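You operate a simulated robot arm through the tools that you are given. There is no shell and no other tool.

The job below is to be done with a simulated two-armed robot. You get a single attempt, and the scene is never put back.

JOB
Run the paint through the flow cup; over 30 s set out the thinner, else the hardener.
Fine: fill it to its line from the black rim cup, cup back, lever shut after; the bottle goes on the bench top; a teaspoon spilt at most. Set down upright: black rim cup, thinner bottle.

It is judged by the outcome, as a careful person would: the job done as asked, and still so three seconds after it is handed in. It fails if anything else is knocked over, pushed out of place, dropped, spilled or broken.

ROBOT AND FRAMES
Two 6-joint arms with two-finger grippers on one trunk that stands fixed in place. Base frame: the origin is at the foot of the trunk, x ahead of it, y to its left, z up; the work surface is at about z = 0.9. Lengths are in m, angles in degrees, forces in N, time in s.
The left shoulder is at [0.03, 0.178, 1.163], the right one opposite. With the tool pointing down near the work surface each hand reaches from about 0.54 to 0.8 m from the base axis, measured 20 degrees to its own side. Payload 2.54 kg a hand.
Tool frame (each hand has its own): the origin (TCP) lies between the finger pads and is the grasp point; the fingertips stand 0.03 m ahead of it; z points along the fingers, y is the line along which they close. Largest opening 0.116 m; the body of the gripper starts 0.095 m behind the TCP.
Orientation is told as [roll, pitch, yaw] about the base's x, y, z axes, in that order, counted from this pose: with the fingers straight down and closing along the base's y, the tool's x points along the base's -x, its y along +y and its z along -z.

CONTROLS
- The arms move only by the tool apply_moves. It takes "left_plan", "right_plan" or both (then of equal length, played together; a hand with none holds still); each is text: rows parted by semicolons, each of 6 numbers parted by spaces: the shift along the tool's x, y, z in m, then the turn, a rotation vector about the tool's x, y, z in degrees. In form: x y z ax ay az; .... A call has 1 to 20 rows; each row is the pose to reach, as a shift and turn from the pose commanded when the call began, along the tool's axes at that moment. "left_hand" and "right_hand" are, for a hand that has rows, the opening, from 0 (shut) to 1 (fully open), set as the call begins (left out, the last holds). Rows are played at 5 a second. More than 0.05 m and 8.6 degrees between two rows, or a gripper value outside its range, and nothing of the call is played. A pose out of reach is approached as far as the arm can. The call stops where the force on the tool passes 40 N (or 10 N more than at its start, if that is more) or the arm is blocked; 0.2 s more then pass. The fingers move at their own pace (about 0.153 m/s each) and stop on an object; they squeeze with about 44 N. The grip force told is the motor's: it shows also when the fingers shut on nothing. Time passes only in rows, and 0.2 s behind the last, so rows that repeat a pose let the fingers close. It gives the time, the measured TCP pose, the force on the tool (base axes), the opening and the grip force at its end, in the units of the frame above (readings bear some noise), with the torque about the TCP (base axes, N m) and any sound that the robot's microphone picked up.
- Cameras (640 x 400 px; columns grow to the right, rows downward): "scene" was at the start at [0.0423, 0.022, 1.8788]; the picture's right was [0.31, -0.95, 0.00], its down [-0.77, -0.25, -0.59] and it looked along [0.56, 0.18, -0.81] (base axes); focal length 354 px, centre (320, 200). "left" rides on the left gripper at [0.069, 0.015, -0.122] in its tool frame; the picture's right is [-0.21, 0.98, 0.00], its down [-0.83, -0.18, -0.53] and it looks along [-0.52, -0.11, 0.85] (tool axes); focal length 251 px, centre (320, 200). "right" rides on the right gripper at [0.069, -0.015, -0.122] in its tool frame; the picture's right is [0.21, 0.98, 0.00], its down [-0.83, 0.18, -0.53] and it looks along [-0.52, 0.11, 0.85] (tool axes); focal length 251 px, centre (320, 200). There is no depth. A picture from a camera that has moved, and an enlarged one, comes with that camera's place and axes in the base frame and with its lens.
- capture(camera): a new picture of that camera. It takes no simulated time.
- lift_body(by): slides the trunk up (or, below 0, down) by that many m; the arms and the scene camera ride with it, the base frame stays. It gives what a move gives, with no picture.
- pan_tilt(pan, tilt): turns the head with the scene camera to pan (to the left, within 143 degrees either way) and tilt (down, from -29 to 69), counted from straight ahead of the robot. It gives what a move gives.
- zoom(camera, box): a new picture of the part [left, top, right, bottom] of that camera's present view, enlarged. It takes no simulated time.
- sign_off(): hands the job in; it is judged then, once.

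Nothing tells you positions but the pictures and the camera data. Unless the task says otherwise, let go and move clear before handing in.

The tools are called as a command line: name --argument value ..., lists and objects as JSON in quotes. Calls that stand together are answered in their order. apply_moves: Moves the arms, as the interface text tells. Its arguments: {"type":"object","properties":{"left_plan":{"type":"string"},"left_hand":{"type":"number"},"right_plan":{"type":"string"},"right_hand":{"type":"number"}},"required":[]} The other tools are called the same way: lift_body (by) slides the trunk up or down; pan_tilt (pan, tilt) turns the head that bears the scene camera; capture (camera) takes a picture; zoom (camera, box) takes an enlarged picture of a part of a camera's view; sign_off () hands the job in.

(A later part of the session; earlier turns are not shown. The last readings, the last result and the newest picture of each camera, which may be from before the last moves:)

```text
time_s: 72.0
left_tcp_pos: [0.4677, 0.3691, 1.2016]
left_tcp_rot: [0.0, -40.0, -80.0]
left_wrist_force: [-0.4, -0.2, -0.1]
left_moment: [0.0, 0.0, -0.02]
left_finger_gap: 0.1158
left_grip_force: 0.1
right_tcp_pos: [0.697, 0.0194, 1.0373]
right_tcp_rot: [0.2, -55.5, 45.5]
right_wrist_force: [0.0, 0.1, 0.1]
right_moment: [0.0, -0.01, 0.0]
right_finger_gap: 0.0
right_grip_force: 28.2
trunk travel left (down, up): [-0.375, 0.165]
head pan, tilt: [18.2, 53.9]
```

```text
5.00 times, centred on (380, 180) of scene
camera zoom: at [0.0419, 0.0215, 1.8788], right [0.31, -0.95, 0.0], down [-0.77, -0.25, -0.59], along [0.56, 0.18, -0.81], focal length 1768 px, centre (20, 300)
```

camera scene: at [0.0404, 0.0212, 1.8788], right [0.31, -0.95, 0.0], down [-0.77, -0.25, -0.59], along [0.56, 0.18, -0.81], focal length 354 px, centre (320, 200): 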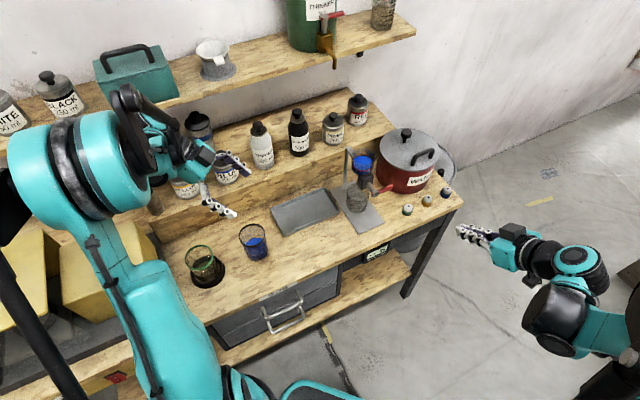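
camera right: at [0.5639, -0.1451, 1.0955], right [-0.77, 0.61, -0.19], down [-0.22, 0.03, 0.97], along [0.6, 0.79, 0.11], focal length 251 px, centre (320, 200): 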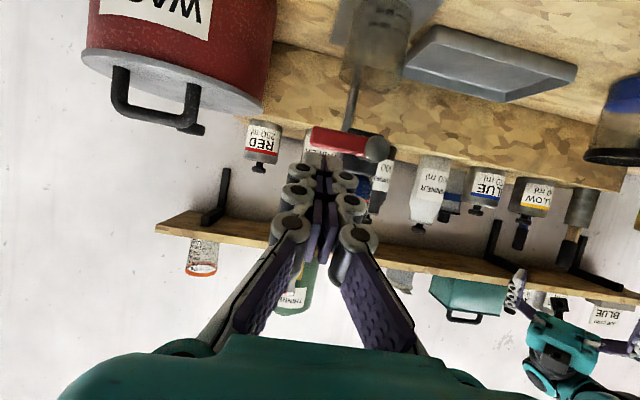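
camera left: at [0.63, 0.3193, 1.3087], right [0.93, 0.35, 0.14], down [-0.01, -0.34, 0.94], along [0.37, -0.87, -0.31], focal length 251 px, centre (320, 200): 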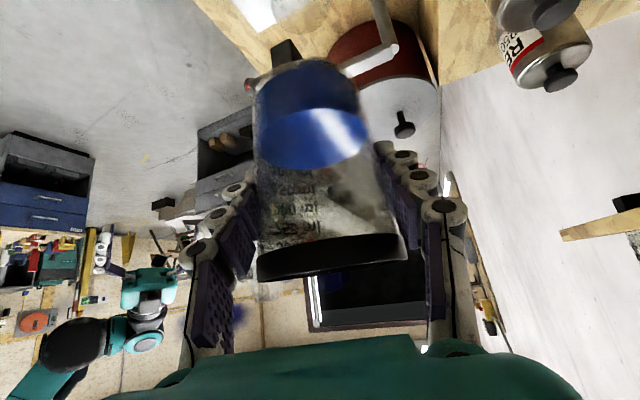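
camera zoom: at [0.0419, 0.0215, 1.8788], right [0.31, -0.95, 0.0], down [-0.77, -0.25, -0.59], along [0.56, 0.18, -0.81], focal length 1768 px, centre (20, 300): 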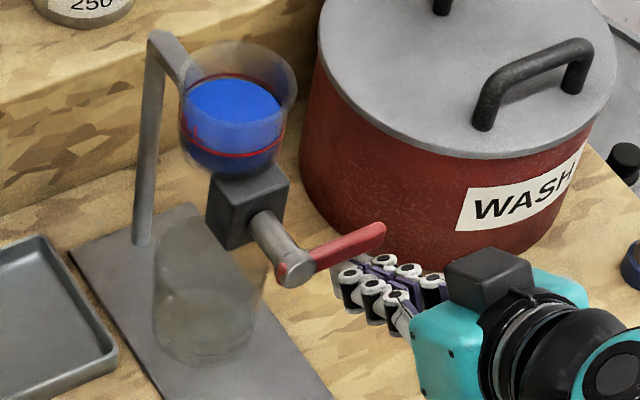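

apply_moves --right_plan "-0.0068 -0.0003 -0.0048 0 0 0; -0.0137 -0.0007 -0.0095 0 0 0; -0.0205 -0.001 -0.0143 0 0 0"

zoom --camera "scene" --box '[340, 140, 420, 220]'

zoom --camera "right" --box '[240, 80, 440, 240]'

```text
time_s: 72.8
left_tcp_pos: [0.4679, 0.3686, 1.2018]
left_tcp_rot: [0.0, -40.0, -79.9]
left_wrist_force: [-0.3, 0.4, 0.6]
left_moment: [-0.03, 0.0, 0.0]
left_finger_gap: 0.116
left_grip_force: 0.0
right_tcp_pos: [0.6981, 0.0182, 1.063]
right_tcp_rot: [0.1, -55.4, 45.6]
right_wrist_force: [0.0, -2.8, -3.5]
right_moment: [-0.02, -0.05, 0.01]
right_finger_gap: 0.0002
right_grip_force: 29.0
trunk travel left (down, up): [-0.375, 0.165]
head pan, tilt: [18.2, 53.9]
```

```text
5.00 times, centred on (380, 180) of scene
camera zoom: at [0.0425, 0.0218, 1.8788], right [0.31, -0.95, 0.0], down [-0.77, -0.25, -0.59], along [0.56, 0.18, -0.81], focal length 1768 px, centre (20, 300)
```

zoom: 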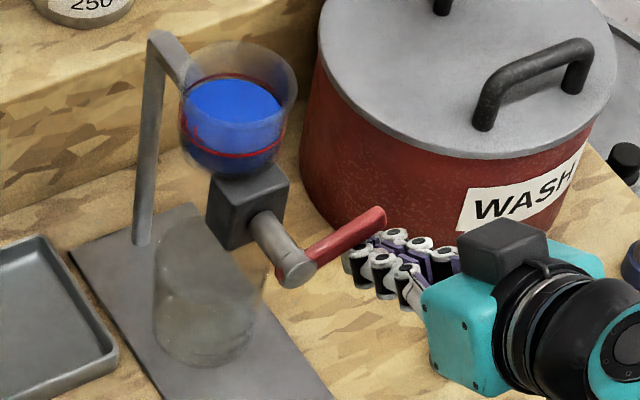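

```text
2.50 times, centred on (340, 160) of right
camera zoom: at [0.6118, -0.0909, 1.0751], right [-0.78, 0.6, -0.18], down [-0.11, 0.15, 0.98], along [0.61, 0.79, -0.05], focal length 629 px, centre (270, 300)
```

zoom: 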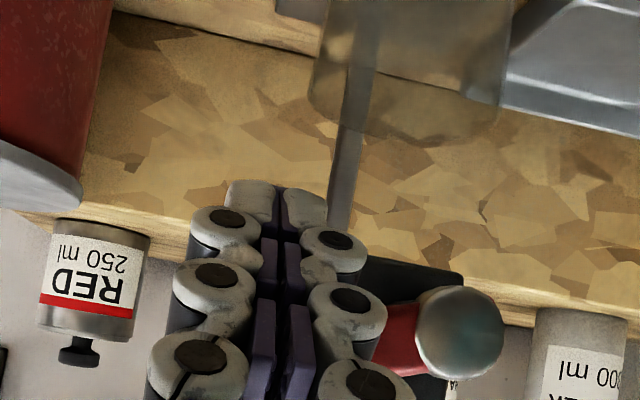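

The lever turns upward easily (about 4 N). Sweeping it fully up; the clock starts now at about 73 s.

apply_moves --right_plan "-0.0125 -0.0009 -0.0088 0 0 0; -0.0223 0.0017 -0.0156 0 0 0; -0.0311 0.0072 -0.0218 0 0 0; -0.0385 0.0153 -0.027 0 0 0; -0.0439 0.0255 -0.0307 0 0 0"

zoom --camera "scene" --box '[340, 140, 420, 220]'

zoom --camera "right" --box '[240, 80, 440, 240]'

```text
time_s: 74.0
left_tcp_pos: [0.469, 0.3698, 1.2026]
left_tcp_rot: [0.0, -40.0, -80.0]
left_wrist_force: [0.0, -0.8, 0.2]
left_moment: [0.0, 0.0, -0.04]
left_finger_gap: 0.1162
left_grip_force: 0.0
right_tcp_pos: [0.6792, 0.0371, 1.1166]
right_tcp_rot: [0.1, -55.6, 45.5]
right_wrist_force: [1.5, -4.1, -0.4]
right_moment: [-0.04, -0.03, 0.0]
right_finger_gap: 0.0
right_grip_force: 28.7
trunk travel left (down, up): [-0.375, 0.165]
head pan, tilt: [18.2, 53.9]
```

```text
5.00 times, centred on (380, 180) of scene
camera zoom: at [0.0427, 0.0218, 1.8788], right [0.31, -0.95, 0.0], down [-0.77, -0.25, -0.59], along [0.56, 0.18, -0.81], focal length 1768 px, centre (20, 300)
```

zoom: 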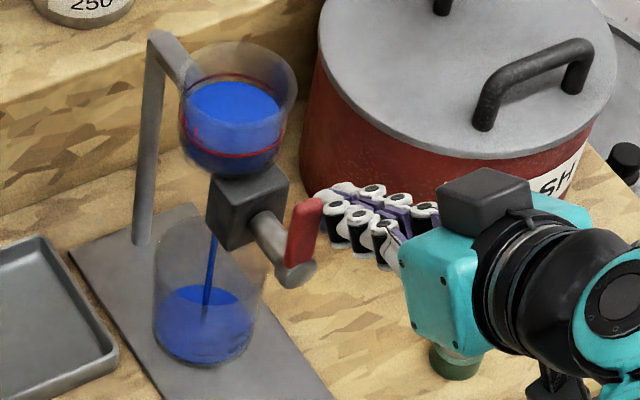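

```text
2.50 times, centred on (340, 160) of right
camera zoom: at [0.5933, -0.0731, 1.1291], right [-0.78, 0.6, -0.18], down [-0.11, 0.15, 0.98], along [0.61, 0.79, -0.05], focal length 629 px, centre (270, 300)
```

zoom: 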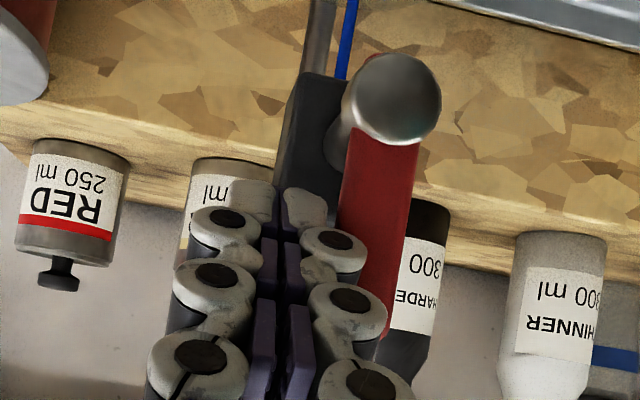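

Paint is running into the catch glass and the lever is about vertical. A tiny nudge will make sure it's fully open, then I'll watch.

apply_moves --right_plan "0 0.002 0 0 0 0; 0 0.004 0 0 0 0"

zoom --camera "right" --box '[240, 80, 440, 240]'

zoom --camera "scene" --box '[340, 140, 420, 220]'

```text
time_s: 74.6
left_tcp_pos: [0.4693, 0.3667, 1.2008]
left_tcp_rot: [0.0, -39.9, -80.0]
left_wrist_force: [-0.3, 0.2, -1.1]
left_moment: [0.03, 0.0, 0.02]
left_finger_gap: 0.1161
left_grip_force: 0.0
right_tcp_pos: [0.6774, 0.0375, 1.1164]
right_tcp_rot: [0.2, -55.6, 45.3]
right_wrist_force: [13.9, -11.0, 6.3]
right_moment: [0.05, -0.04, -0.21]
right_finger_gap: 0.0
right_grip_force: 28.8
trunk travel left (down, up): [-0.375, 0.165]
head pan, tilt: [18.2, 53.9]
```

```text
2.50 times, centred on (340, 160) of right
camera zoom: at [0.5922, -0.0725, 1.1286], right [-0.78, 0.6, -0.18], down [-0.11, 0.14, 0.98], along [0.61, 0.79, -0.05], focal length 629 px, centre (270, 300)
```

zoom: 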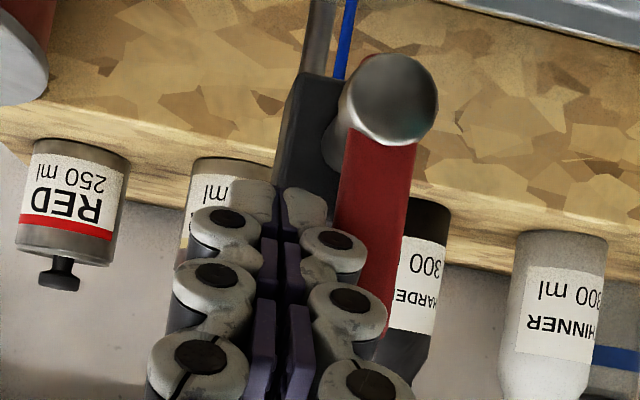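

```text
5.00 times, centred on (380, 180) of scene
camera zoom: at [0.0444, 0.0195, 1.8789], right [0.31, -0.95, 0.0], down [-0.77, -0.25, -0.59], along [0.56, 0.18, -0.81], focal length 1768 px, centre (20, 300)
```

zoom: 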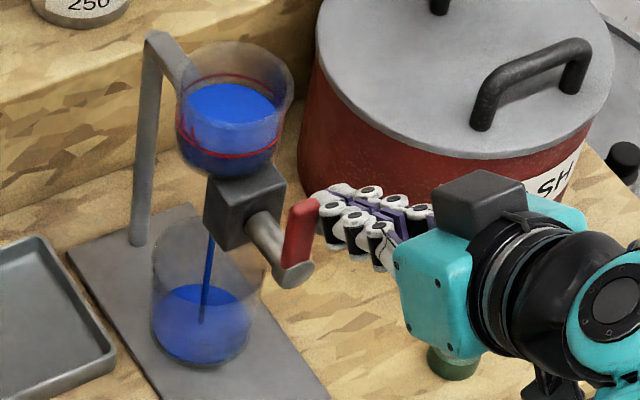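

The lever is at its stop, fully open. I'll ease the hand off it and count the flow.

apply_moves --right_plan "0 -0.01 0 0 0 0; 0.01 -0.02 -0.012 0 0 0; 0.02 -0.02 -0.03 0 0 0; 0.02 -0.02 -0.03 0 0 0; 0.02 -0.02 -0.03 0 0 0; 0.02 -0.02 -0.03 0 0 0; 0.02 -0.02 -0.03 0 0 0; 0.02 -0.02 -0.03 0 0 0; 0.02 -0.02 -0.03 0 0 0; 0.02 -0.02 -0.03 0 0 0"

zoom --camera "scene" --box '[340, 140, 420, 220]'

```text
time_s: 76.8
left_tcp_pos: [0.4677, 0.3693, 1.2013]
left_tcp_rot: [0.0, -40.0, -79.9]
left_wrist_force: [-0.4, -0.6, 0.3]
left_moment: [-0.02, -0.01, 0.02]
left_finger_gap: 0.116
left_grip_force: 0.0
right_tcp_pos: [0.6661, 0.0, 1.1159]
right_tcp_rot: [0.2, -55.5, 45.6]
right_wrist_force: [0.3, -0.8, -0.3]
right_moment: [0.04, 0.0, -0.02]
right_finger_gap: 0.0003
right_grip_force: 28.3
trunk travel left (down, up): [-0.375, 0.165]
head pan, tilt: [18.2, 53.9]
```

```text
5.00 times, centred on (380, 180) of scene
camera zoom: at [0.0423, 0.022, 1.8788], right [0.31, -0.95, 0.0], down [-0.77, -0.25, -0.59], along [0.56, 0.18, -0.81], focal length 1768 px, centre (20, 300)
```

zoom: 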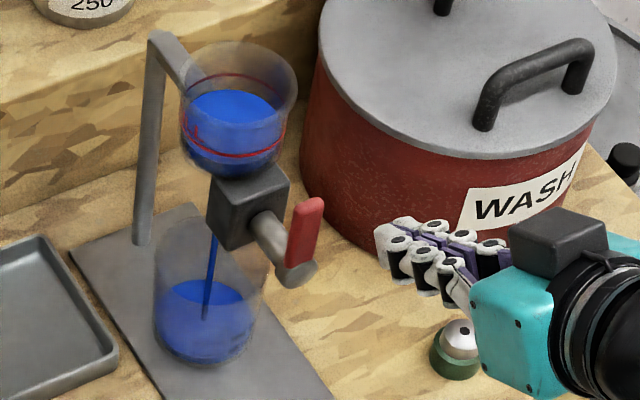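

apply_moves --right_plan "0 0 0 0 0 0; 0 0 0 0 0 0; 0 0 0 0 0 0; 0 0 0 0 0 0; 0 0 0 0 0 0; 0 0 0 0 0 0; 0 0 0 0 0 0; 0 0 0 0 0 0; 0 0 0 0 0 0; 0 0 0 0 0 0; 0 0 0 0 0 0; 0 0 0 0 0 0; 0 0 0 0 0 0; 0 0 0 0 0 0; 0 0 0 0 0 0; 0 0 0 0 0 0; 0 0 0 0 0 0; 0 0 0 0 0 0; 0 0 0 0 0 0; 0 0 0 0 0 0"

zoom --camera "scene" --box '[340, 140, 420, 220]'

```text
time_s: 81.0
left_tcp_pos: [0.4677, 0.3688, 1.2028]
left_tcp_rot: [-0.1, -39.9, -80.1]
left_wrist_force: [-0.4, -0.5, 0.2]
left_moment: [-0.02, 0.02, -0.01]
left_finger_gap: 0.116
left_grip_force: 0.0
right_tcp_pos: [0.666, 0.0001, 1.1169]
right_tcp_rot: [0.2, -55.4, 45.6]
right_wrist_force: [-0.8, 0.9, -0.3]
right_moment: [0.02, -0.01, -0.01]
right_finger_gap: 0.0001
right_grip_force: 28.6
trunk travel left (down, up): [-0.375, 0.165]
head pan, tilt: [18.2, 53.9]
```

```text
5.00 times, centred on (380, 180) of scene
camera zoom: at [0.0424, 0.0221, 1.8788], right [0.31, -0.95, 0.0], down [-0.77, -0.25, -0.59], along [0.56, 0.18, -0.81], focal length 1768 px, centre (20, 300)
```

zoom: 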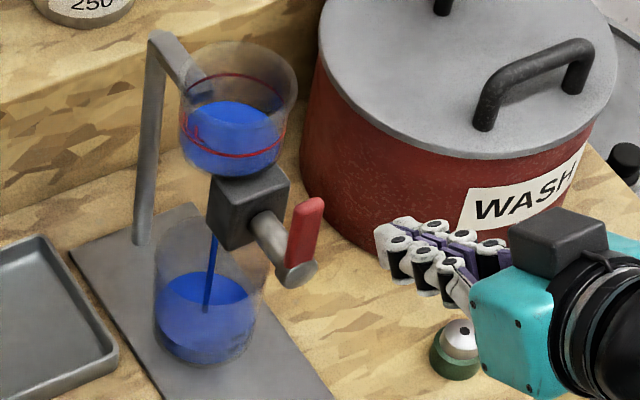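

apply_moves --right_plan "0 0 0 0 0 0; 0 0 0 0 0 0; 0 0 0 0 0 0; 0 0 0 0 0 0; 0 0 0 0 0 0; 0 0 0 0 0 0; 0 0 0 0 0 0; 0 0 0 0 0 0; 0 0 0 0 0 0; 0 0 0 0 0 0; 0 0 0 0 0 0; 0 0 0 0 0 0; 0 0 0 0 0 0; 0 0 0 0 0 0; 0 0 0 0 0 0; 0 0 0 0 0 0; 0 0 0 0 0 0; 0 0 0 0 0 0; 0 0 0 0 0 0; 0 0 0 0 0 0"

zoom --camera "scene" --box '[340, 140, 420, 220]'

```text
time_s: 85.2
left_tcp_pos: [0.4682, 0.3694, 1.2017]
left_tcp_rot: [0.0, -40.1, -80.0]
left_wrist_force: [0.4, 0.0, 0.4]
left_moment: [-0.03, 0.0, 0.0]
left_finger_gap: 0.1161
left_grip_force: 0.1
right_tcp_pos: [0.6639, 0.0005, 1.1173]
right_tcp_rot: [0.2, -55.5, 45.6]
right_wrist_force: [1.1, -0.1, 0.3]
right_moment: [-0.01, 0.0, -0.05]
right_finger_gap: 0.0001
right_grip_force: 28.3
trunk travel left (down, up): [-0.375, 0.165]
head pan, tilt: [18.2, 53.9]
```

```text
5.00 times, centred on (380, 180) of scene
camera zoom: at [0.0424, 0.0221, 1.8788], right [0.31, -0.95, 0.0], down [-0.77, -0.25, -0.59], along [0.56, 0.18, -0.81], focal length 1768 px, centre (20, 300)
```

zoom: 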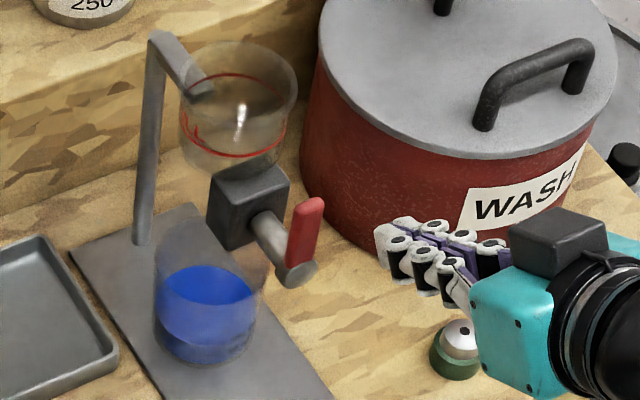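

The flow cup looks empty at 85.2 s, roughly 12 s after opening. I'll check closely whether any stream is still running.

zoom --camera "scene" --box '[364, 170, 396, 194]'

zoom --camera "scene" --box '[364, 180, 396, 216]'

zoom --camera "scene" --box '[366, 144, 402, 180]'

capture --camera "right"

zoom --camera "right" --box '[280, 0, 480, 160]'

```text
16.00 times, centred on (380, 182) of scene
camera zoom: at [0.0424, 0.0221, 1.8788], right [0.31, -0.95, 0.0], down [-0.77, -0.25, -0.59], along [0.56, 0.18, -0.81], focal length 5658 px, centre (-640, 488)
```

zoom: 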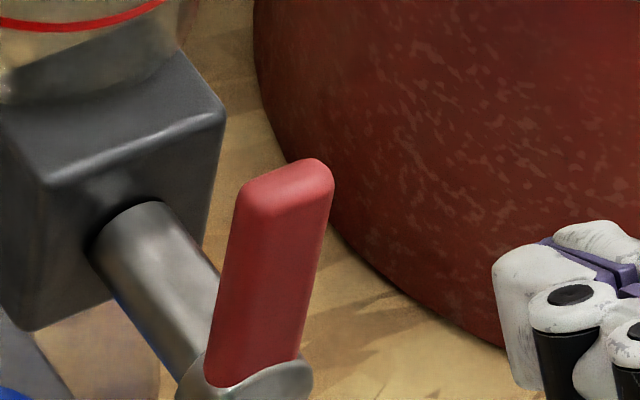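

```text
11.11 times, centred on (380, 198) of scene
camera zoom: at [0.0424, 0.0221, 1.8788], right [0.31, -0.95, 0.0], down [-0.77, -0.25, -0.59], along [0.56, 0.18, -0.81], focal length 3929 px, centre (-347, 222)
```

zoom: 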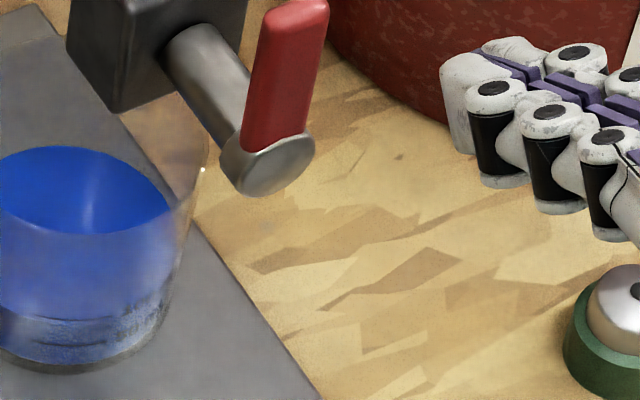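

```text
11.11 times, centred on (384, 162) of scene
camera zoom: at [0.0424, 0.0221, 1.8788], right [0.31, -0.95, 0.0], down [-0.77, -0.25, -0.59], along [0.56, 0.18, -0.81], focal length 3929 px, centre (-391, 622)
```

zoom: 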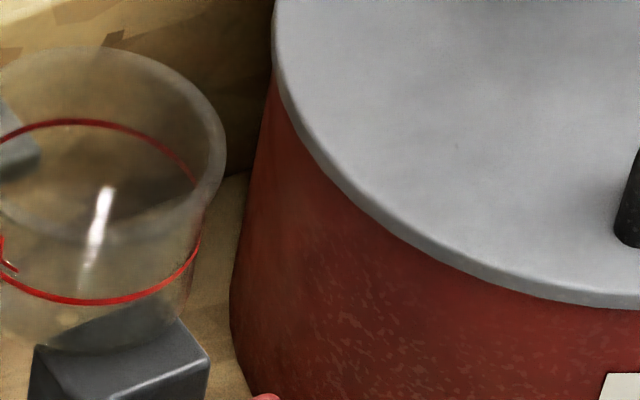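

```text
taken
camera right: at [0.5794, -0.1101, 1.129], right [-0.78, 0.6, -0.18], down [-0.11, 0.15, 0.98], along [0.61, 0.79, -0.05], focal length 251 px, centre (320, 200)
```

right: 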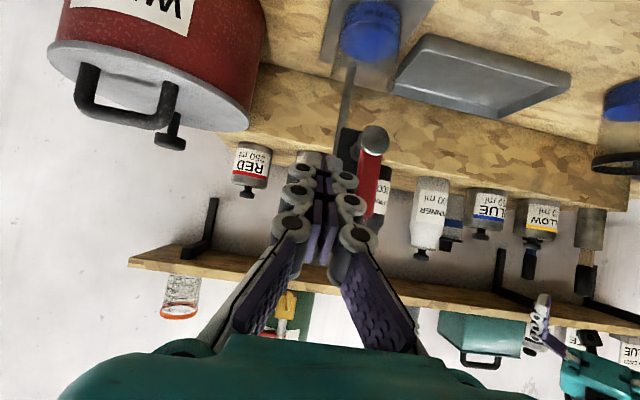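

```text
2.50 times, centred on (380, 80) of right
camera zoom: at [0.5794, -0.1101, 1.129], right [-0.78, 0.6, -0.18], down [-0.11, 0.15, 0.98], along [0.61, 0.79, -0.05], focal length 629 px, centre (170, 500)
```

zoom: 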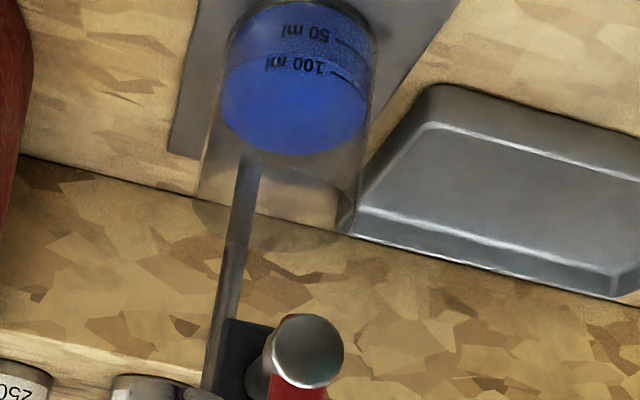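

The stream has stopped and about 100 ml is in the catch glass, so the run took about 8–12 s, well under 30 s. I noticed a card on the upper shelf; I'll check it and the bottles before going on.

zoom --camera "right" --box '[520, 280, 640, 400]'

zoom --camera "scene" --box '[220, 90, 400, 200]'

capture --camera "scene"

```text
3.33 times, centred on (580, 340) of right
camera zoom: at [0.5794, -0.1101, 1.129], right [-0.78, 0.6, -0.18], down [-0.11, 0.15, 0.98], along [0.61, 0.79, -0.05], focal length 838 px, centre (-547, -267)
```

zoom: 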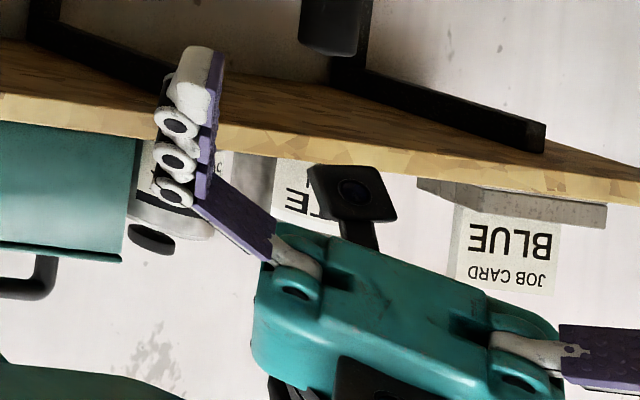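

```text
3.56 times, centred on (310, 145) of scene
camera zoom: at [0.0424, 0.0221, 1.8788], right [0.31, -0.95, 0.0], down [-0.77, -0.25, -0.59], along [0.56, 0.18, -0.81], focal length 1257 px, centre (356, 396)
```

zoom: 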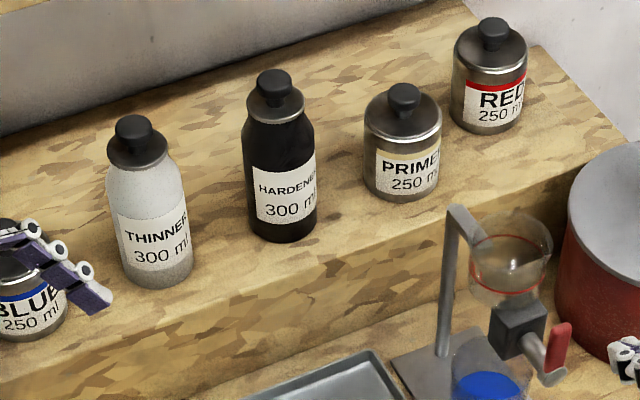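

```text
taken
camera scene: at [0.0424, 0.0221, 1.8788], right [0.31, -0.95, 0.0], down [-0.77, -0.25, -0.59], along [0.56, 0.18, -0.81], focal length 354 px, centre (320, 200)
```

scene: 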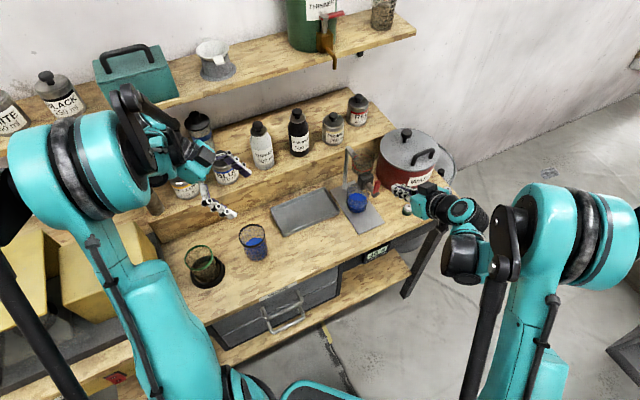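

The card just says BLUE. At under 30 s, the hardener is the bottle to set out. First I'll shut the lever by moving the right hand to the lever's other side.

apply_moves --right_plan "0.0184 0 -0.0262 0 0 0; 0.0184 0.035 -0.0262 0 0 0; 0.0184 0.07 -0.0262 0 0 0; 0 0.07 0 0 0 0; 0 0.07 0 0 0 0"

zoom --camera "right" --box '[200, 60, 440, 260]'

zoom --camera "scene" --box '[340, 140, 420, 220]'

```text
time_s: 86.4
left_tcp_pos: [0.4684, 0.3694, 1.2026]
left_tcp_rot: [-0.1, -40.0, -80.0]
left_wrist_force: [0.2, 0.4, -0.4]
left_moment: [0.02, 0.05, -0.02]
left_finger_gap: 0.1161
left_grip_force: 0.0
right_tcp_pos: [0.6155, 0.0481, 1.117]
right_tcp_rot: [0.1, -55.6, 45.6]
right_wrist_force: [-0.3, 0.4, 0.7]
right_moment: [0.04, -0.01, -0.01]
right_finger_gap: 0.0
right_grip_force: 28.9
trunk travel left (down, up): [-0.375, 0.165]
head pan, tilt: [18.2, 53.9]
```

```text
2.00 times, centred on (320, 160) of right
camera zoom: at [0.5287, -0.0606, 1.1293], right [-0.78, 0.6, -0.18], down [-0.11, 0.15, 0.98], along [0.61, 0.79, -0.05], focal length 503 px, centre (320, 280)
```

zoom: 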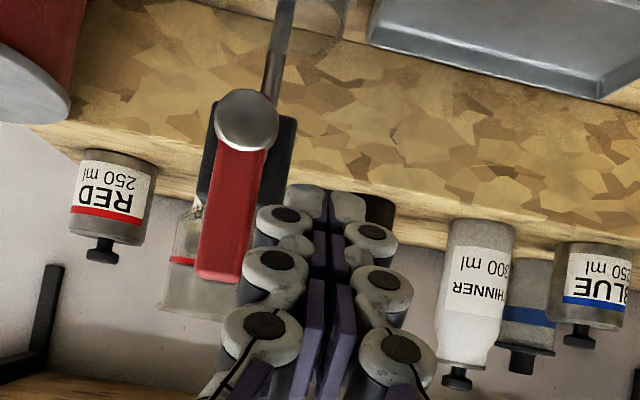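

```text
5.00 times, centred on (380, 180) of scene
camera zoom: at [0.0413, 0.0218, 1.8788], right [0.31, -0.95, 0.0], down [-0.77, -0.25, -0.59], along [0.56, 0.18, -0.81], focal length 1768 px, centre (20, 300)
```

zoom: 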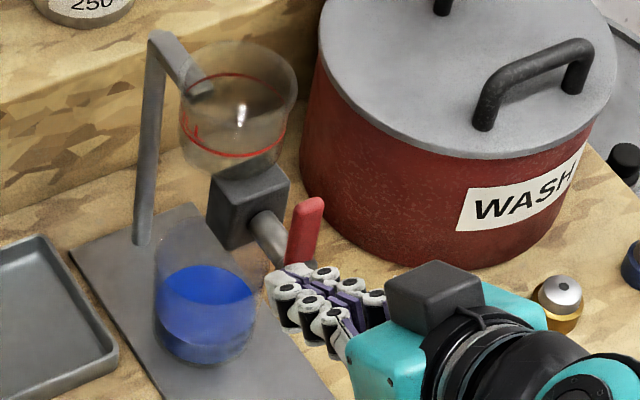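

apply_moves --right_plan "-0.005 0.006 0.007 0 0 0; -0.0103 0.006 0.0147 0 0 0; -0.0155 0.006 0.0221 0 0 0; -0.0206 0.006 0.0295 0 0 0; -0.0206 0.006 0.0295 0 0 0"

zoom --camera "right" --box '[200, 60, 440, 260]'

zoom --camera "scene" --box '[340, 140, 420, 220]'

```text
time_s: 87.6
left_tcp_pos: [0.468, 0.3679, 1.2008]
left_tcp_rot: [0.0, -39.9, -80.0]
left_wrist_force: [-1.1, -0.3, 0.0]
left_moment: [0.0, 0.0, 0.01]
left_finger_gap: 0.1159
left_grip_force: 0.0
right_tcp_pos: [0.6363, 0.0796, 1.116]
right_tcp_rot: [0.1, -55.4, 45.5]
right_wrist_force: [0.1, -0.1, -0.4]
right_moment: [0.01, 0.03, -0.01]
right_finger_gap: 0.0001
right_grip_force: 28.5
trunk travel left (down, up): [-0.375, 0.165]
head pan, tilt: [18.2, 53.9]
```

```text
2.00 times, centred on (320, 160) of right
camera zoom: at [0.5501, -0.0311, 1.1297], right [-0.78, 0.6, -0.18], down [-0.11, 0.15, 0.98], along [0.61, 0.79, -0.05], focal length 503 px, centre (320, 280)
```

zoom: 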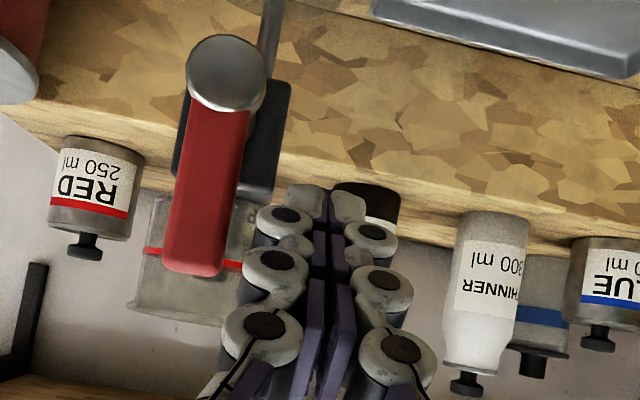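

```text
5.00 times, centred on (380, 180) of scene
camera zoom: at [0.0423, 0.0218, 1.8788], right [0.31, -0.95, 0.0], down [-0.77, -0.25, -0.59], along [0.56, 0.18, -0.81], focal length 1768 px, centre (20, 300)
```

zoom: 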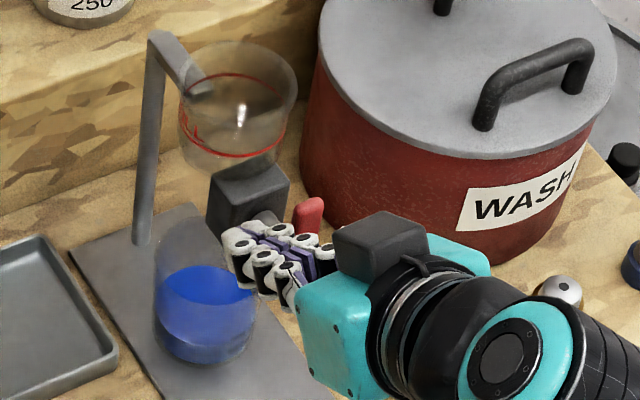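

apply_moves --right_plan "-0.0003 -0.012 -0.0002 0 0 0; -0.0005 -0.0216 -0.0003 0 0 0; -0.0036 -0.0332 -0.0025 0 0 0; -0.0041 -0.0453 -0.0029 0 0 0; -0.002 -0.0572 -0.0014 0 0 0; 0.0025 -0.068 0.0018 0 0 0; 0.0092 -0.077 0.0064 0 0 0; 0.0147 -0.0836 0.0103 0 0 0; 0.0147 -0.0836 0.0103 0 0 0"

zoom --camera "right" --box '[200, 60, 440, 260]'

zoom --camera "scene" --box '[340, 140, 420, 220]'

```text
time_s: 89.6
left_tcp_pos: [0.4669, 0.3693, 1.2023]
left_tcp_rot: [0.1, -40.0, -80.1]
left_wrist_force: [-0.2, 0.6, -0.4]
left_moment: [0.01, 0.01, 0.02]
left_finger_gap: 0.116
left_grip_force: 0.1
right_tcp_pos: [0.6966, 0.0207, 1.1006]
right_tcp_rot: [0.1, -55.6, 45.6]
right_wrist_force: [0.3, 4.3, 12.4]
right_moment: [0.26, -0.14, 0.03]
right_finger_gap: 0.0062
right_grip_force: 28.6
trunk travel left (down, up): [-0.375, 0.165]
head pan, tilt: [18.2, 53.9]
```

```text
2.00 times, centred on (320, 160) of right
camera zoom: at [0.6096, -0.0881, 1.1122], right [-0.78, 0.6, -0.18], down [-0.11, 0.14, 0.98], along [0.61, 0.79, -0.05], focal length 503 px, centre (320, 280)
```

zoom: 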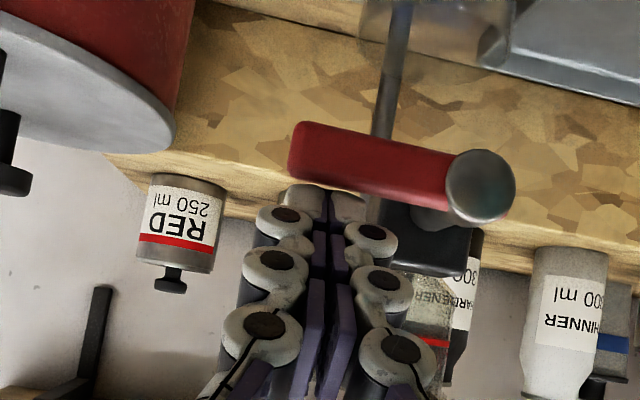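

```text
5.00 times, centred on (380, 180) of scene
camera zoom: at [0.0408, 0.0228, 1.8789], right [0.31, -0.95, 0.0], down [-0.77, -0.25, -0.59], along [0.56, 0.18, -0.81], focal length 1768 px, centre (20, 300)
```

zoom: 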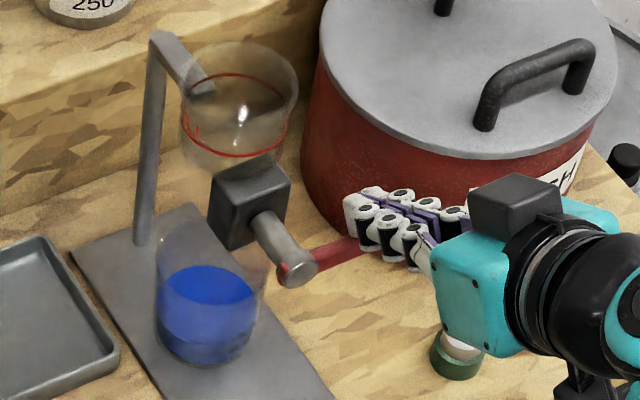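

The lever is back at its shut stop. Retreating the right hand and checking.

apply_moves --right_plan "-0.0098 0 -0.0069 0 0 0; 0.0065 0 -0.0443 0 0 0; 0.0074 0 -0.0802 0 0 0; 0.0024 -0.04 -0.1081 0 0 0; -0.0024 -0.08 -0.136 0 0 0; -0.0024 -0.08 -0.136 0 0 0"

zoom --camera "scene" --box '[336, 170, 400, 210]'

capture --camera "scene"

capture --camera "right"

```text
time_s: 91.0
left_tcp_pos: [0.4688, 0.3708, 1.2012]
left_tcp_rot: [0.0, -40.1, -80.0]
left_wrist_force: [0.3, -0.1, 0.1]
left_moment: [0.01, -0.01, -0.02]
left_finger_gap: 0.116
left_grip_force: 0.1
right_tcp_pos: [0.6771, -0.1124, 1.1786]
right_tcp_rot: [0.1, -55.5, 45.6]
right_wrist_force: [0.1, 0.3, 0.7]
right_moment: [-0.02, 0.02, 0.0]
right_finger_gap: 0.0
right_grip_force: 28.1
trunk travel left (down, up): [-0.375, 0.165]
head pan, tilt: [18.2, 53.9]
```

```text
10.00 times, centred on (368, 190) of scene
camera zoom: at [0.0425, 0.0237, 1.8787], right [0.31, -0.95, 0.0], down [-0.77, -0.25, -0.59], along [0.56, 0.18, -0.81], focal length 3536 px, centre (-160, 300)
```

zoom: 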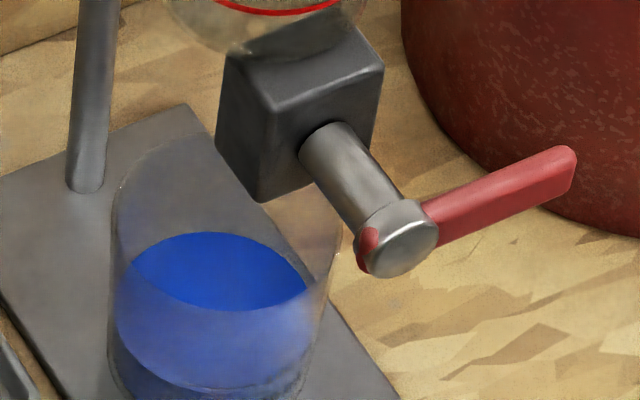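

```text
taken
camera scene: at [0.0425, 0.0237, 1.8787], right [0.31, -0.95, 0.0], down [-0.77, -0.25, -0.59], along [0.56, 0.18, -0.81], focal length 354 px, centre (320, 200)
```

scene: 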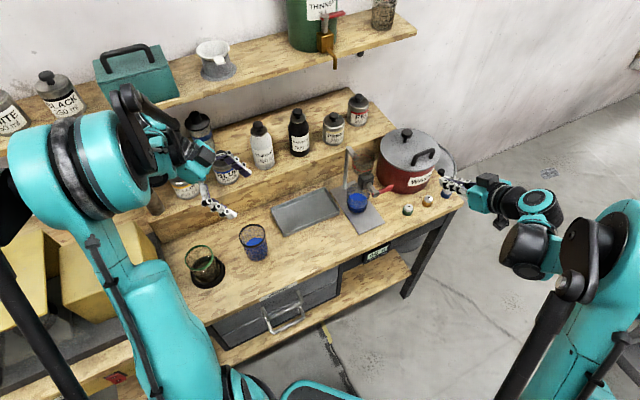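

```text
taken
camera right: at [0.5911, -0.2225, 1.1911], right [-0.78, 0.6, -0.18], down [-0.11, 0.15, 0.98], along [0.61, 0.79, -0.05], focal length 251 px, centre (320, 200)
```

right: 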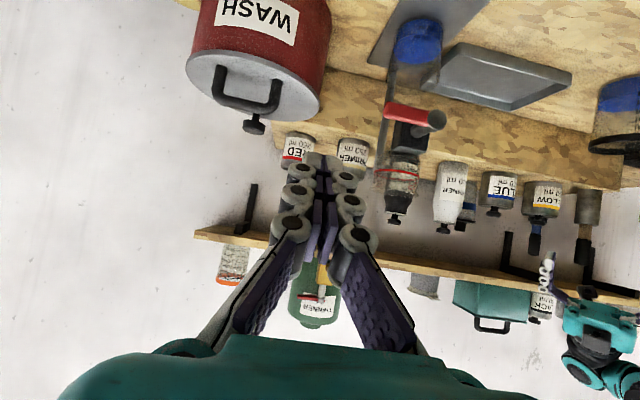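

The lever is shut exactly as at the start. The hardener stands on the riser at about (0.813, 0.348), so the left hand will fetch it. I'll raise that hand first and start turning it toward the bottle row.

apply_moves --left_plan "-0.0352 0.0182 -0.0053 0 0 0; -0.0703 0.0364 -0.0106 0 0 0; -0.1055 0.0546 -0.016 0 0 0; -0.1406 0.0728 -0.0213 0 0 0; -0.1758 0.091 -0.0266 0 0 0; -0.2109 0.1092 -0.0319 0 0 0"

apply_moves --left_plan "0 0 0 -5.14 0 -6.13; 0 0 0 -10.28 0 -12.25; 0 0 0 -15.42 0 -18.38; 0 0 0 -20.56 0 -24.5; 0 0 0 -25.7 0 -30.6; 0 0 0 -30.84 0 -36.76; 0 0 0 -35.98 0 -42.9; 0 0 0 -41.12 0 -49"

capture --camera "scene"

```text
time_s: 92.4
left_tcp_pos: [0.5997, 0.2487, 1.3617]
left_tcp_rot: [-0.1, -40.1, -80.0]
left_wrist_force: [1.1, -0.4, 0.2]
left_moment: [0.02, 0.0, -0.01]
left_finger_gap: 0.1162
left_grip_force: 0.0
right_tcp_pos: [0.6777, -0.1137, 1.1783]
right_tcp_rot: [0.2, -55.6, 45.5]
right_wrist_force: [0.0, -0.3, 0.6]
right_moment: [0.03, 0.0, 0.02]
right_finger_gap: 0.0
right_grip_force: 28.4
trunk travel left (down, up): [-0.375, 0.165]
head pan, tilt: [18.2, 53.9]
```

```text
time_s: 94.2
left_tcp_pos: [0.5995, 0.2488, 1.3621]
left_tcp_rot: [0.0, -40.0, -15.9]
left_wrist_force: [0.2, -0.3, 0.1]
left_moment: [0.0, 0.02, 0.02]
left_finger_gap: 0.1158
left_grip_force: 0.0
right_tcp_pos: [0.6763, -0.1137, 1.1784]
right_tcp_rot: [0.3, -55.5, 45.4]
right_wrist_force: [0.1, -1.0, -0.8]
right_moment: [-0.02, 0.03, -0.01]
right_finger_gap: 0.0
right_grip_force: 28.6
trunk travel left (down, up): [-0.375, 0.165]
head pan, tilt: [18.2, 53.9]
```

```text
taken
camera scene: at [0.0418, 0.0212, 1.8788], right [0.31, -0.95, 0.0], down [-0.77, -0.25, -0.59], along [0.56, 0.18, -0.81], focal length 354 px, centre (320, 200)
```

scene: 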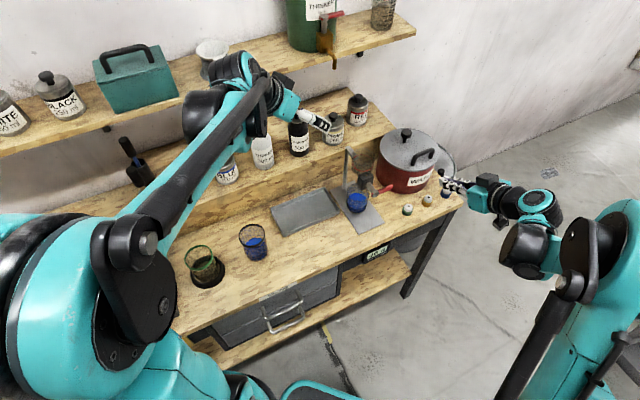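

apply_moves --left_plan "0 0 0 -5.14 0 -6.13; 0 0 0 -10.28 0 -12.25; 0 0 0 -15.42 0 -18.38; 0 0 0 -20.56 0 -24.5; 0 0 0 -25.7 0 -30.6; 0 0 0 -30.84 0 -36.76; 0 0 0 -36 0 -42.9; 0 0 0 -36 0 -42.9" --left_hand 0.78

capture --camera "scene"

capture --camera "left"

```text
time_s: 96.0
left_tcp_pos: [0.5997, 0.2506, 1.3626]
left_tcp_rot: [0.0, -40.0, 40.0]
left_wrist_force: [0.6, -0.3, 1.3]
left_moment: [-0.02, -0.03, -0.02]
left_finger_gap: 0.0906
left_grip_force: 0.1
right_tcp_pos: [0.6754, -0.1132, 1.1793]
right_tcp_rot: [0.1, -55.4, 45.7]
right_wrist_force: [0.3, 0.7, 0.7]
right_moment: [-0.01, -0.03, -0.01]
right_finger_gap: 0.0
right_grip_force: 28.1
trunk travel left (down, up): [-0.375, 0.165]
head pan, tilt: [18.2, 53.9]
```

```text
taken
camera scene: at [0.0416, 0.0224, 1.8788], right [0.31, -0.95, 0.0], down [-0.77, -0.25, -0.59], along [0.56, 0.18, -0.81], focal length 354 px, centre (320, 200)
```

scene: 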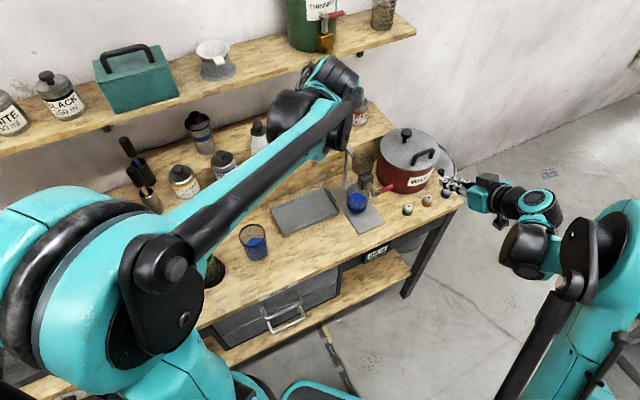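

```text
taken
camera left: at [0.4885, 0.1762, 1.4107], right [-0.5, 0.85, 0.14], down [0.34, 0.05, 0.94], along [0.8, 0.52, -0.31], focal length 251 px, centre (320, 200)
```

left: 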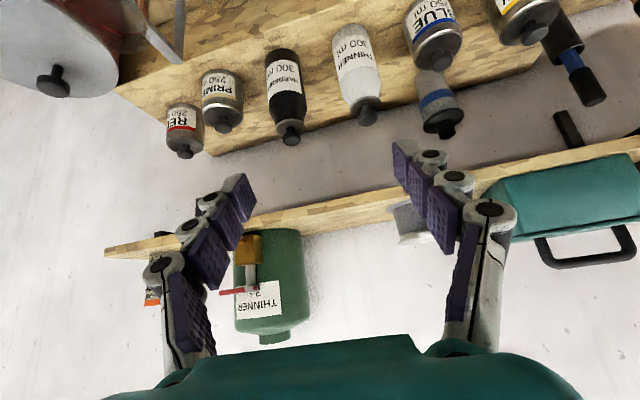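

zoom --camera "left" --box '[190, 20, 400, 160]'

zoom --camera "right" --box '[360, 130, 500, 250]'

```text
2.86 times, centred on (295, 90) of left
camera zoom: at [0.4885, 0.1762, 1.4107], right [-0.5, 0.85, 0.14], down [0.34, 0.05, 0.94], along [0.8, 0.52, -0.31], focal length 718 px, centre (391, 514)
```

zoom: 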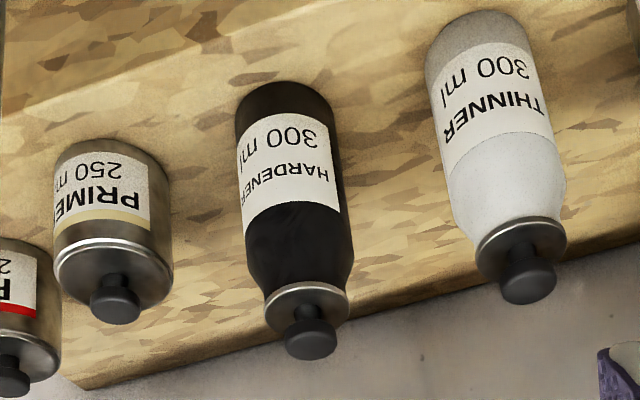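

```text
3.33 times, centred on (430, 190) of right
camera zoom: at [0.5905, -0.223, 1.191], right [-0.78, 0.6, -0.18], down [-0.11, 0.15, 0.98], along [0.61, 0.79, -0.05], focal length 838 px, centre (-47, 233)
```

zoom: 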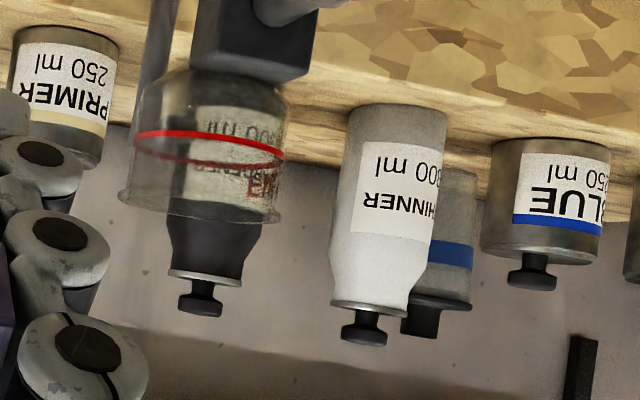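

The hardener's position agrees from three views at about (0.81, 0.346). I'll move in to just short of it.

apply_moves --left_plan "0.0021 -0.0089 0.0362 0 0 0; 0.0042 -0.0177 0.0724 0 0 0; 0.0063 -0.0266 0.1086 0 0 0; 0.0084 -0.0355 0.1449 0 0 0; 0.0105 -0.0444 0.1811 0 0 0; 0.0126 -0.0532 0.2173 0 0 0; 0.0147 -0.0621 0.2535 0 0 0; 0.0147 -0.0621 0.2535 0 0 0"

capture --camera "left"

zoom --camera "scene" --box '[240, 80, 400, 200]'

zoom --camera "right" --box '[340, 100, 520, 280]'

```text
time_s: 97.8
left_tcp_pos: [0.7575, 0.2995, 1.1584]
left_tcp_rot: [-0.1, -39.9, 40.0]
left_wrist_force: [-0.3, -0.1, 0.6]
left_moment: [0.02, -0.05, -0.04]
left_finger_gap: 0.0902
left_grip_force: 0.1
right_tcp_pos: [0.6759, -0.113, 1.1802]
right_tcp_rot: [0.2, -55.6, 45.6]
right_wrist_force: [0.6, -0.3, -0.3]
right_moment: [-0.03, -0.03, -0.03]
right_finger_gap: 0.0001
right_grip_force: 29.0
trunk travel left (down, up): [-0.375, 0.165]
head pan, tilt: [18.2, 53.9]
```

```text
taken
camera left: at [0.6452, 0.2254, 1.2076], right [-0.5, 0.85, 0.14], down [0.34, 0.05, 0.94], along [0.8, 0.52, -0.31], focal length 251 px, centre (320, 200)
```

left: 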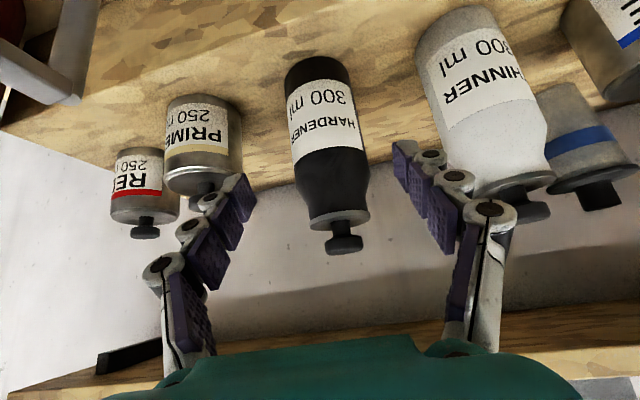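

```text
3.33 times, centred on (320, 140) of scene
camera zoom: at [0.0408, 0.0215, 1.8789], right [0.31, -0.95, 0.0], down [-0.77, -0.25, -0.59], along [0.56, 0.18, -0.81], focal length 1179 px, centre (320, 400)
```

zoom: 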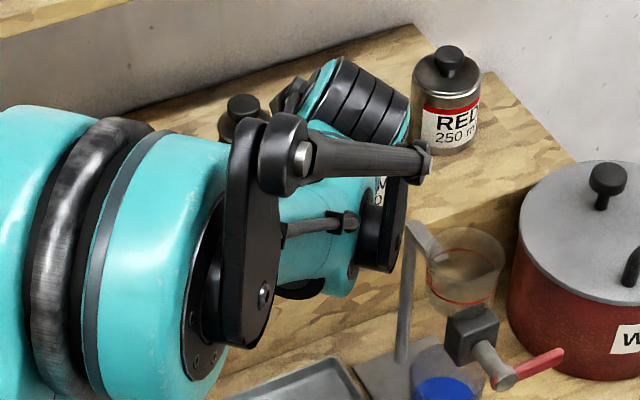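

```text
2.22 times, centred on (430, 190) of right
camera zoom: at [0.59, -0.2236, 1.1912], right [-0.78, 0.6, -0.18], down [-0.11, 0.15, 0.98], along [0.61, 0.79, -0.05], focal length 559 px, centre (76, 222)
```

zoom: 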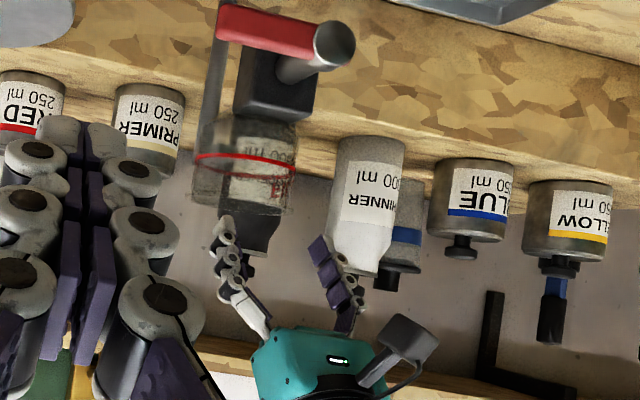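

The bottle is between the fingers but about 6 mm off-centre. I'll correct sideways and move in halfway.

apply_moves --left_plan "0 0.003 0.015 0 0 0; 0 0.006 0.03 0 0 0; 0 0.006 0.045 0 0 0; 0 0.006 0.06 0 0 0; 0 0.006 0.06 0 0 0"

capture --camera "left"

zoom --camera "right" --box '[340, 100, 520, 280]'

```text
time_s: 99.0
left_tcp_pos: [0.7819, 0.3286, 1.1109]
left_tcp_rot: [0.1, -40.0, 40.0]
left_wrist_force: [-0.2, -0.1, -0.1]
left_moment: [-0.03, 0.02, 0.02]
left_finger_gap: 0.0906
left_grip_force: 0.1
right_tcp_pos: [0.6768, -0.1131, 1.1774]
right_tcp_rot: [0.2, -55.5, 45.5]
right_wrist_force: [0.5, -0.2, 0.8]
right_moment: [-0.04, -0.01, 0.01]
right_finger_gap: 0.0
right_grip_force: 28.8
trunk travel left (down, up): [-0.375, 0.165]
head pan, tilt: [18.2, 53.9]
```

```text
taken
camera left: at [0.6711, 0.2544, 1.1612], right [-0.5, 0.85, 0.14], down [0.34, 0.05, 0.94], along [0.8, 0.52, -0.31], focal length 251 px, centre (320, 200)
```

left: 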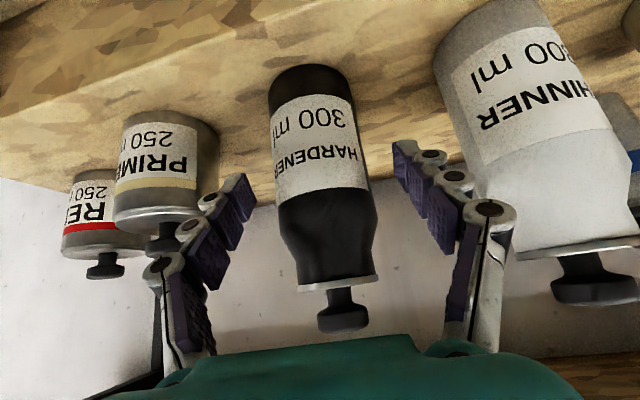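

```text
2.22 times, centred on (430, 190) of right
camera zoom: at [0.5907, -0.2235, 1.1909], right [-0.78, 0.6, -0.18], down [-0.11, 0.15, 0.98], along [0.61, 0.79, -0.05], focal length 559 px, centre (76, 222)
```

zoom: 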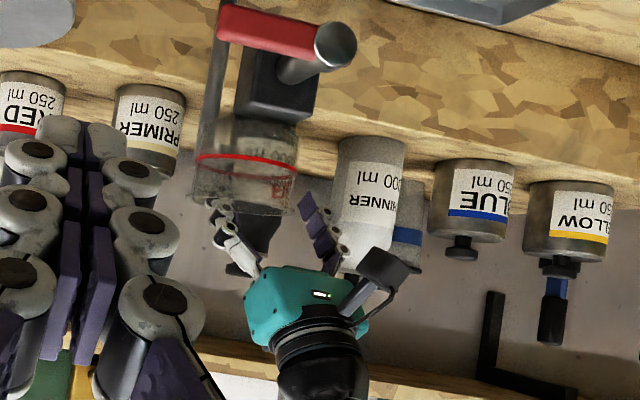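

apply_moves --left_plan "0 0 0.0125 0 0 0; 0 0 0.025 0 0 0; 0 0 0.0375 0 0 0; 0 0 0.05 0 0 0; 0 0 0.05 0 0 0"

capture --camera "left"

zoom --camera "right" --box '[340, 100, 520, 280]'

```text
time_s: 100.2
left_tcp_pos: [0.8055, 0.3496, 1.0741]
left_tcp_rot: [0.0, -40.0, 39.9]
left_wrist_force: [0.5, 0.9, -0.2]
left_moment: [0.04, -0.03, -0.02]
left_finger_gap: 0.0904
left_grip_force: 0.0
right_tcp_pos: [0.6771, -0.1143, 1.1786]
right_tcp_rot: [0.2, -55.4, 45.5]
right_wrist_force: [-0.1, 0.7, 0.1]
right_moment: [-0.01, 0.0, 0.0]
right_finger_gap: 0.0001
right_grip_force: 28.7
trunk travel left (down, up): [-0.375, 0.165]
head pan, tilt: [18.2, 53.9]
```

```text
taken
camera left: at [0.695, 0.2755, 1.1229], right [-0.5, 0.85, 0.14], down [0.34, 0.05, 0.94], along [0.8, 0.52, -0.31], focal length 251 px, centre (320, 200)
```

left: 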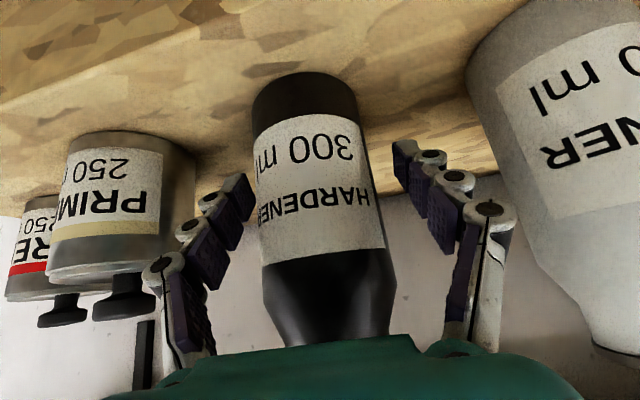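

```text
2.22 times, centred on (430, 190) of right
camera zoom: at [0.5907, -0.2235, 1.1908], right [-0.78, 0.6, -0.18], down [-0.11, 0.15, 0.98], along [0.61, 0.79, -0.05], focal length 559 px, centre (76, 222)
```

zoom: 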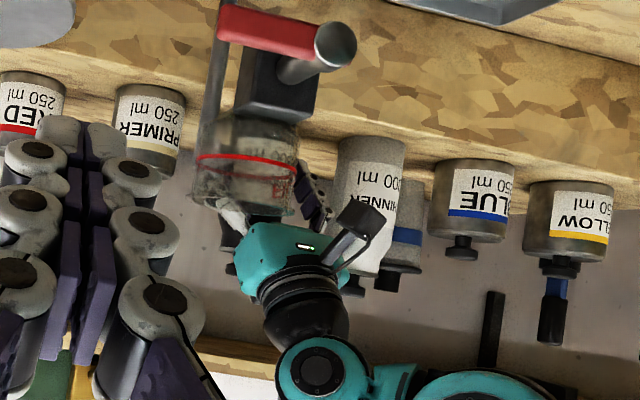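

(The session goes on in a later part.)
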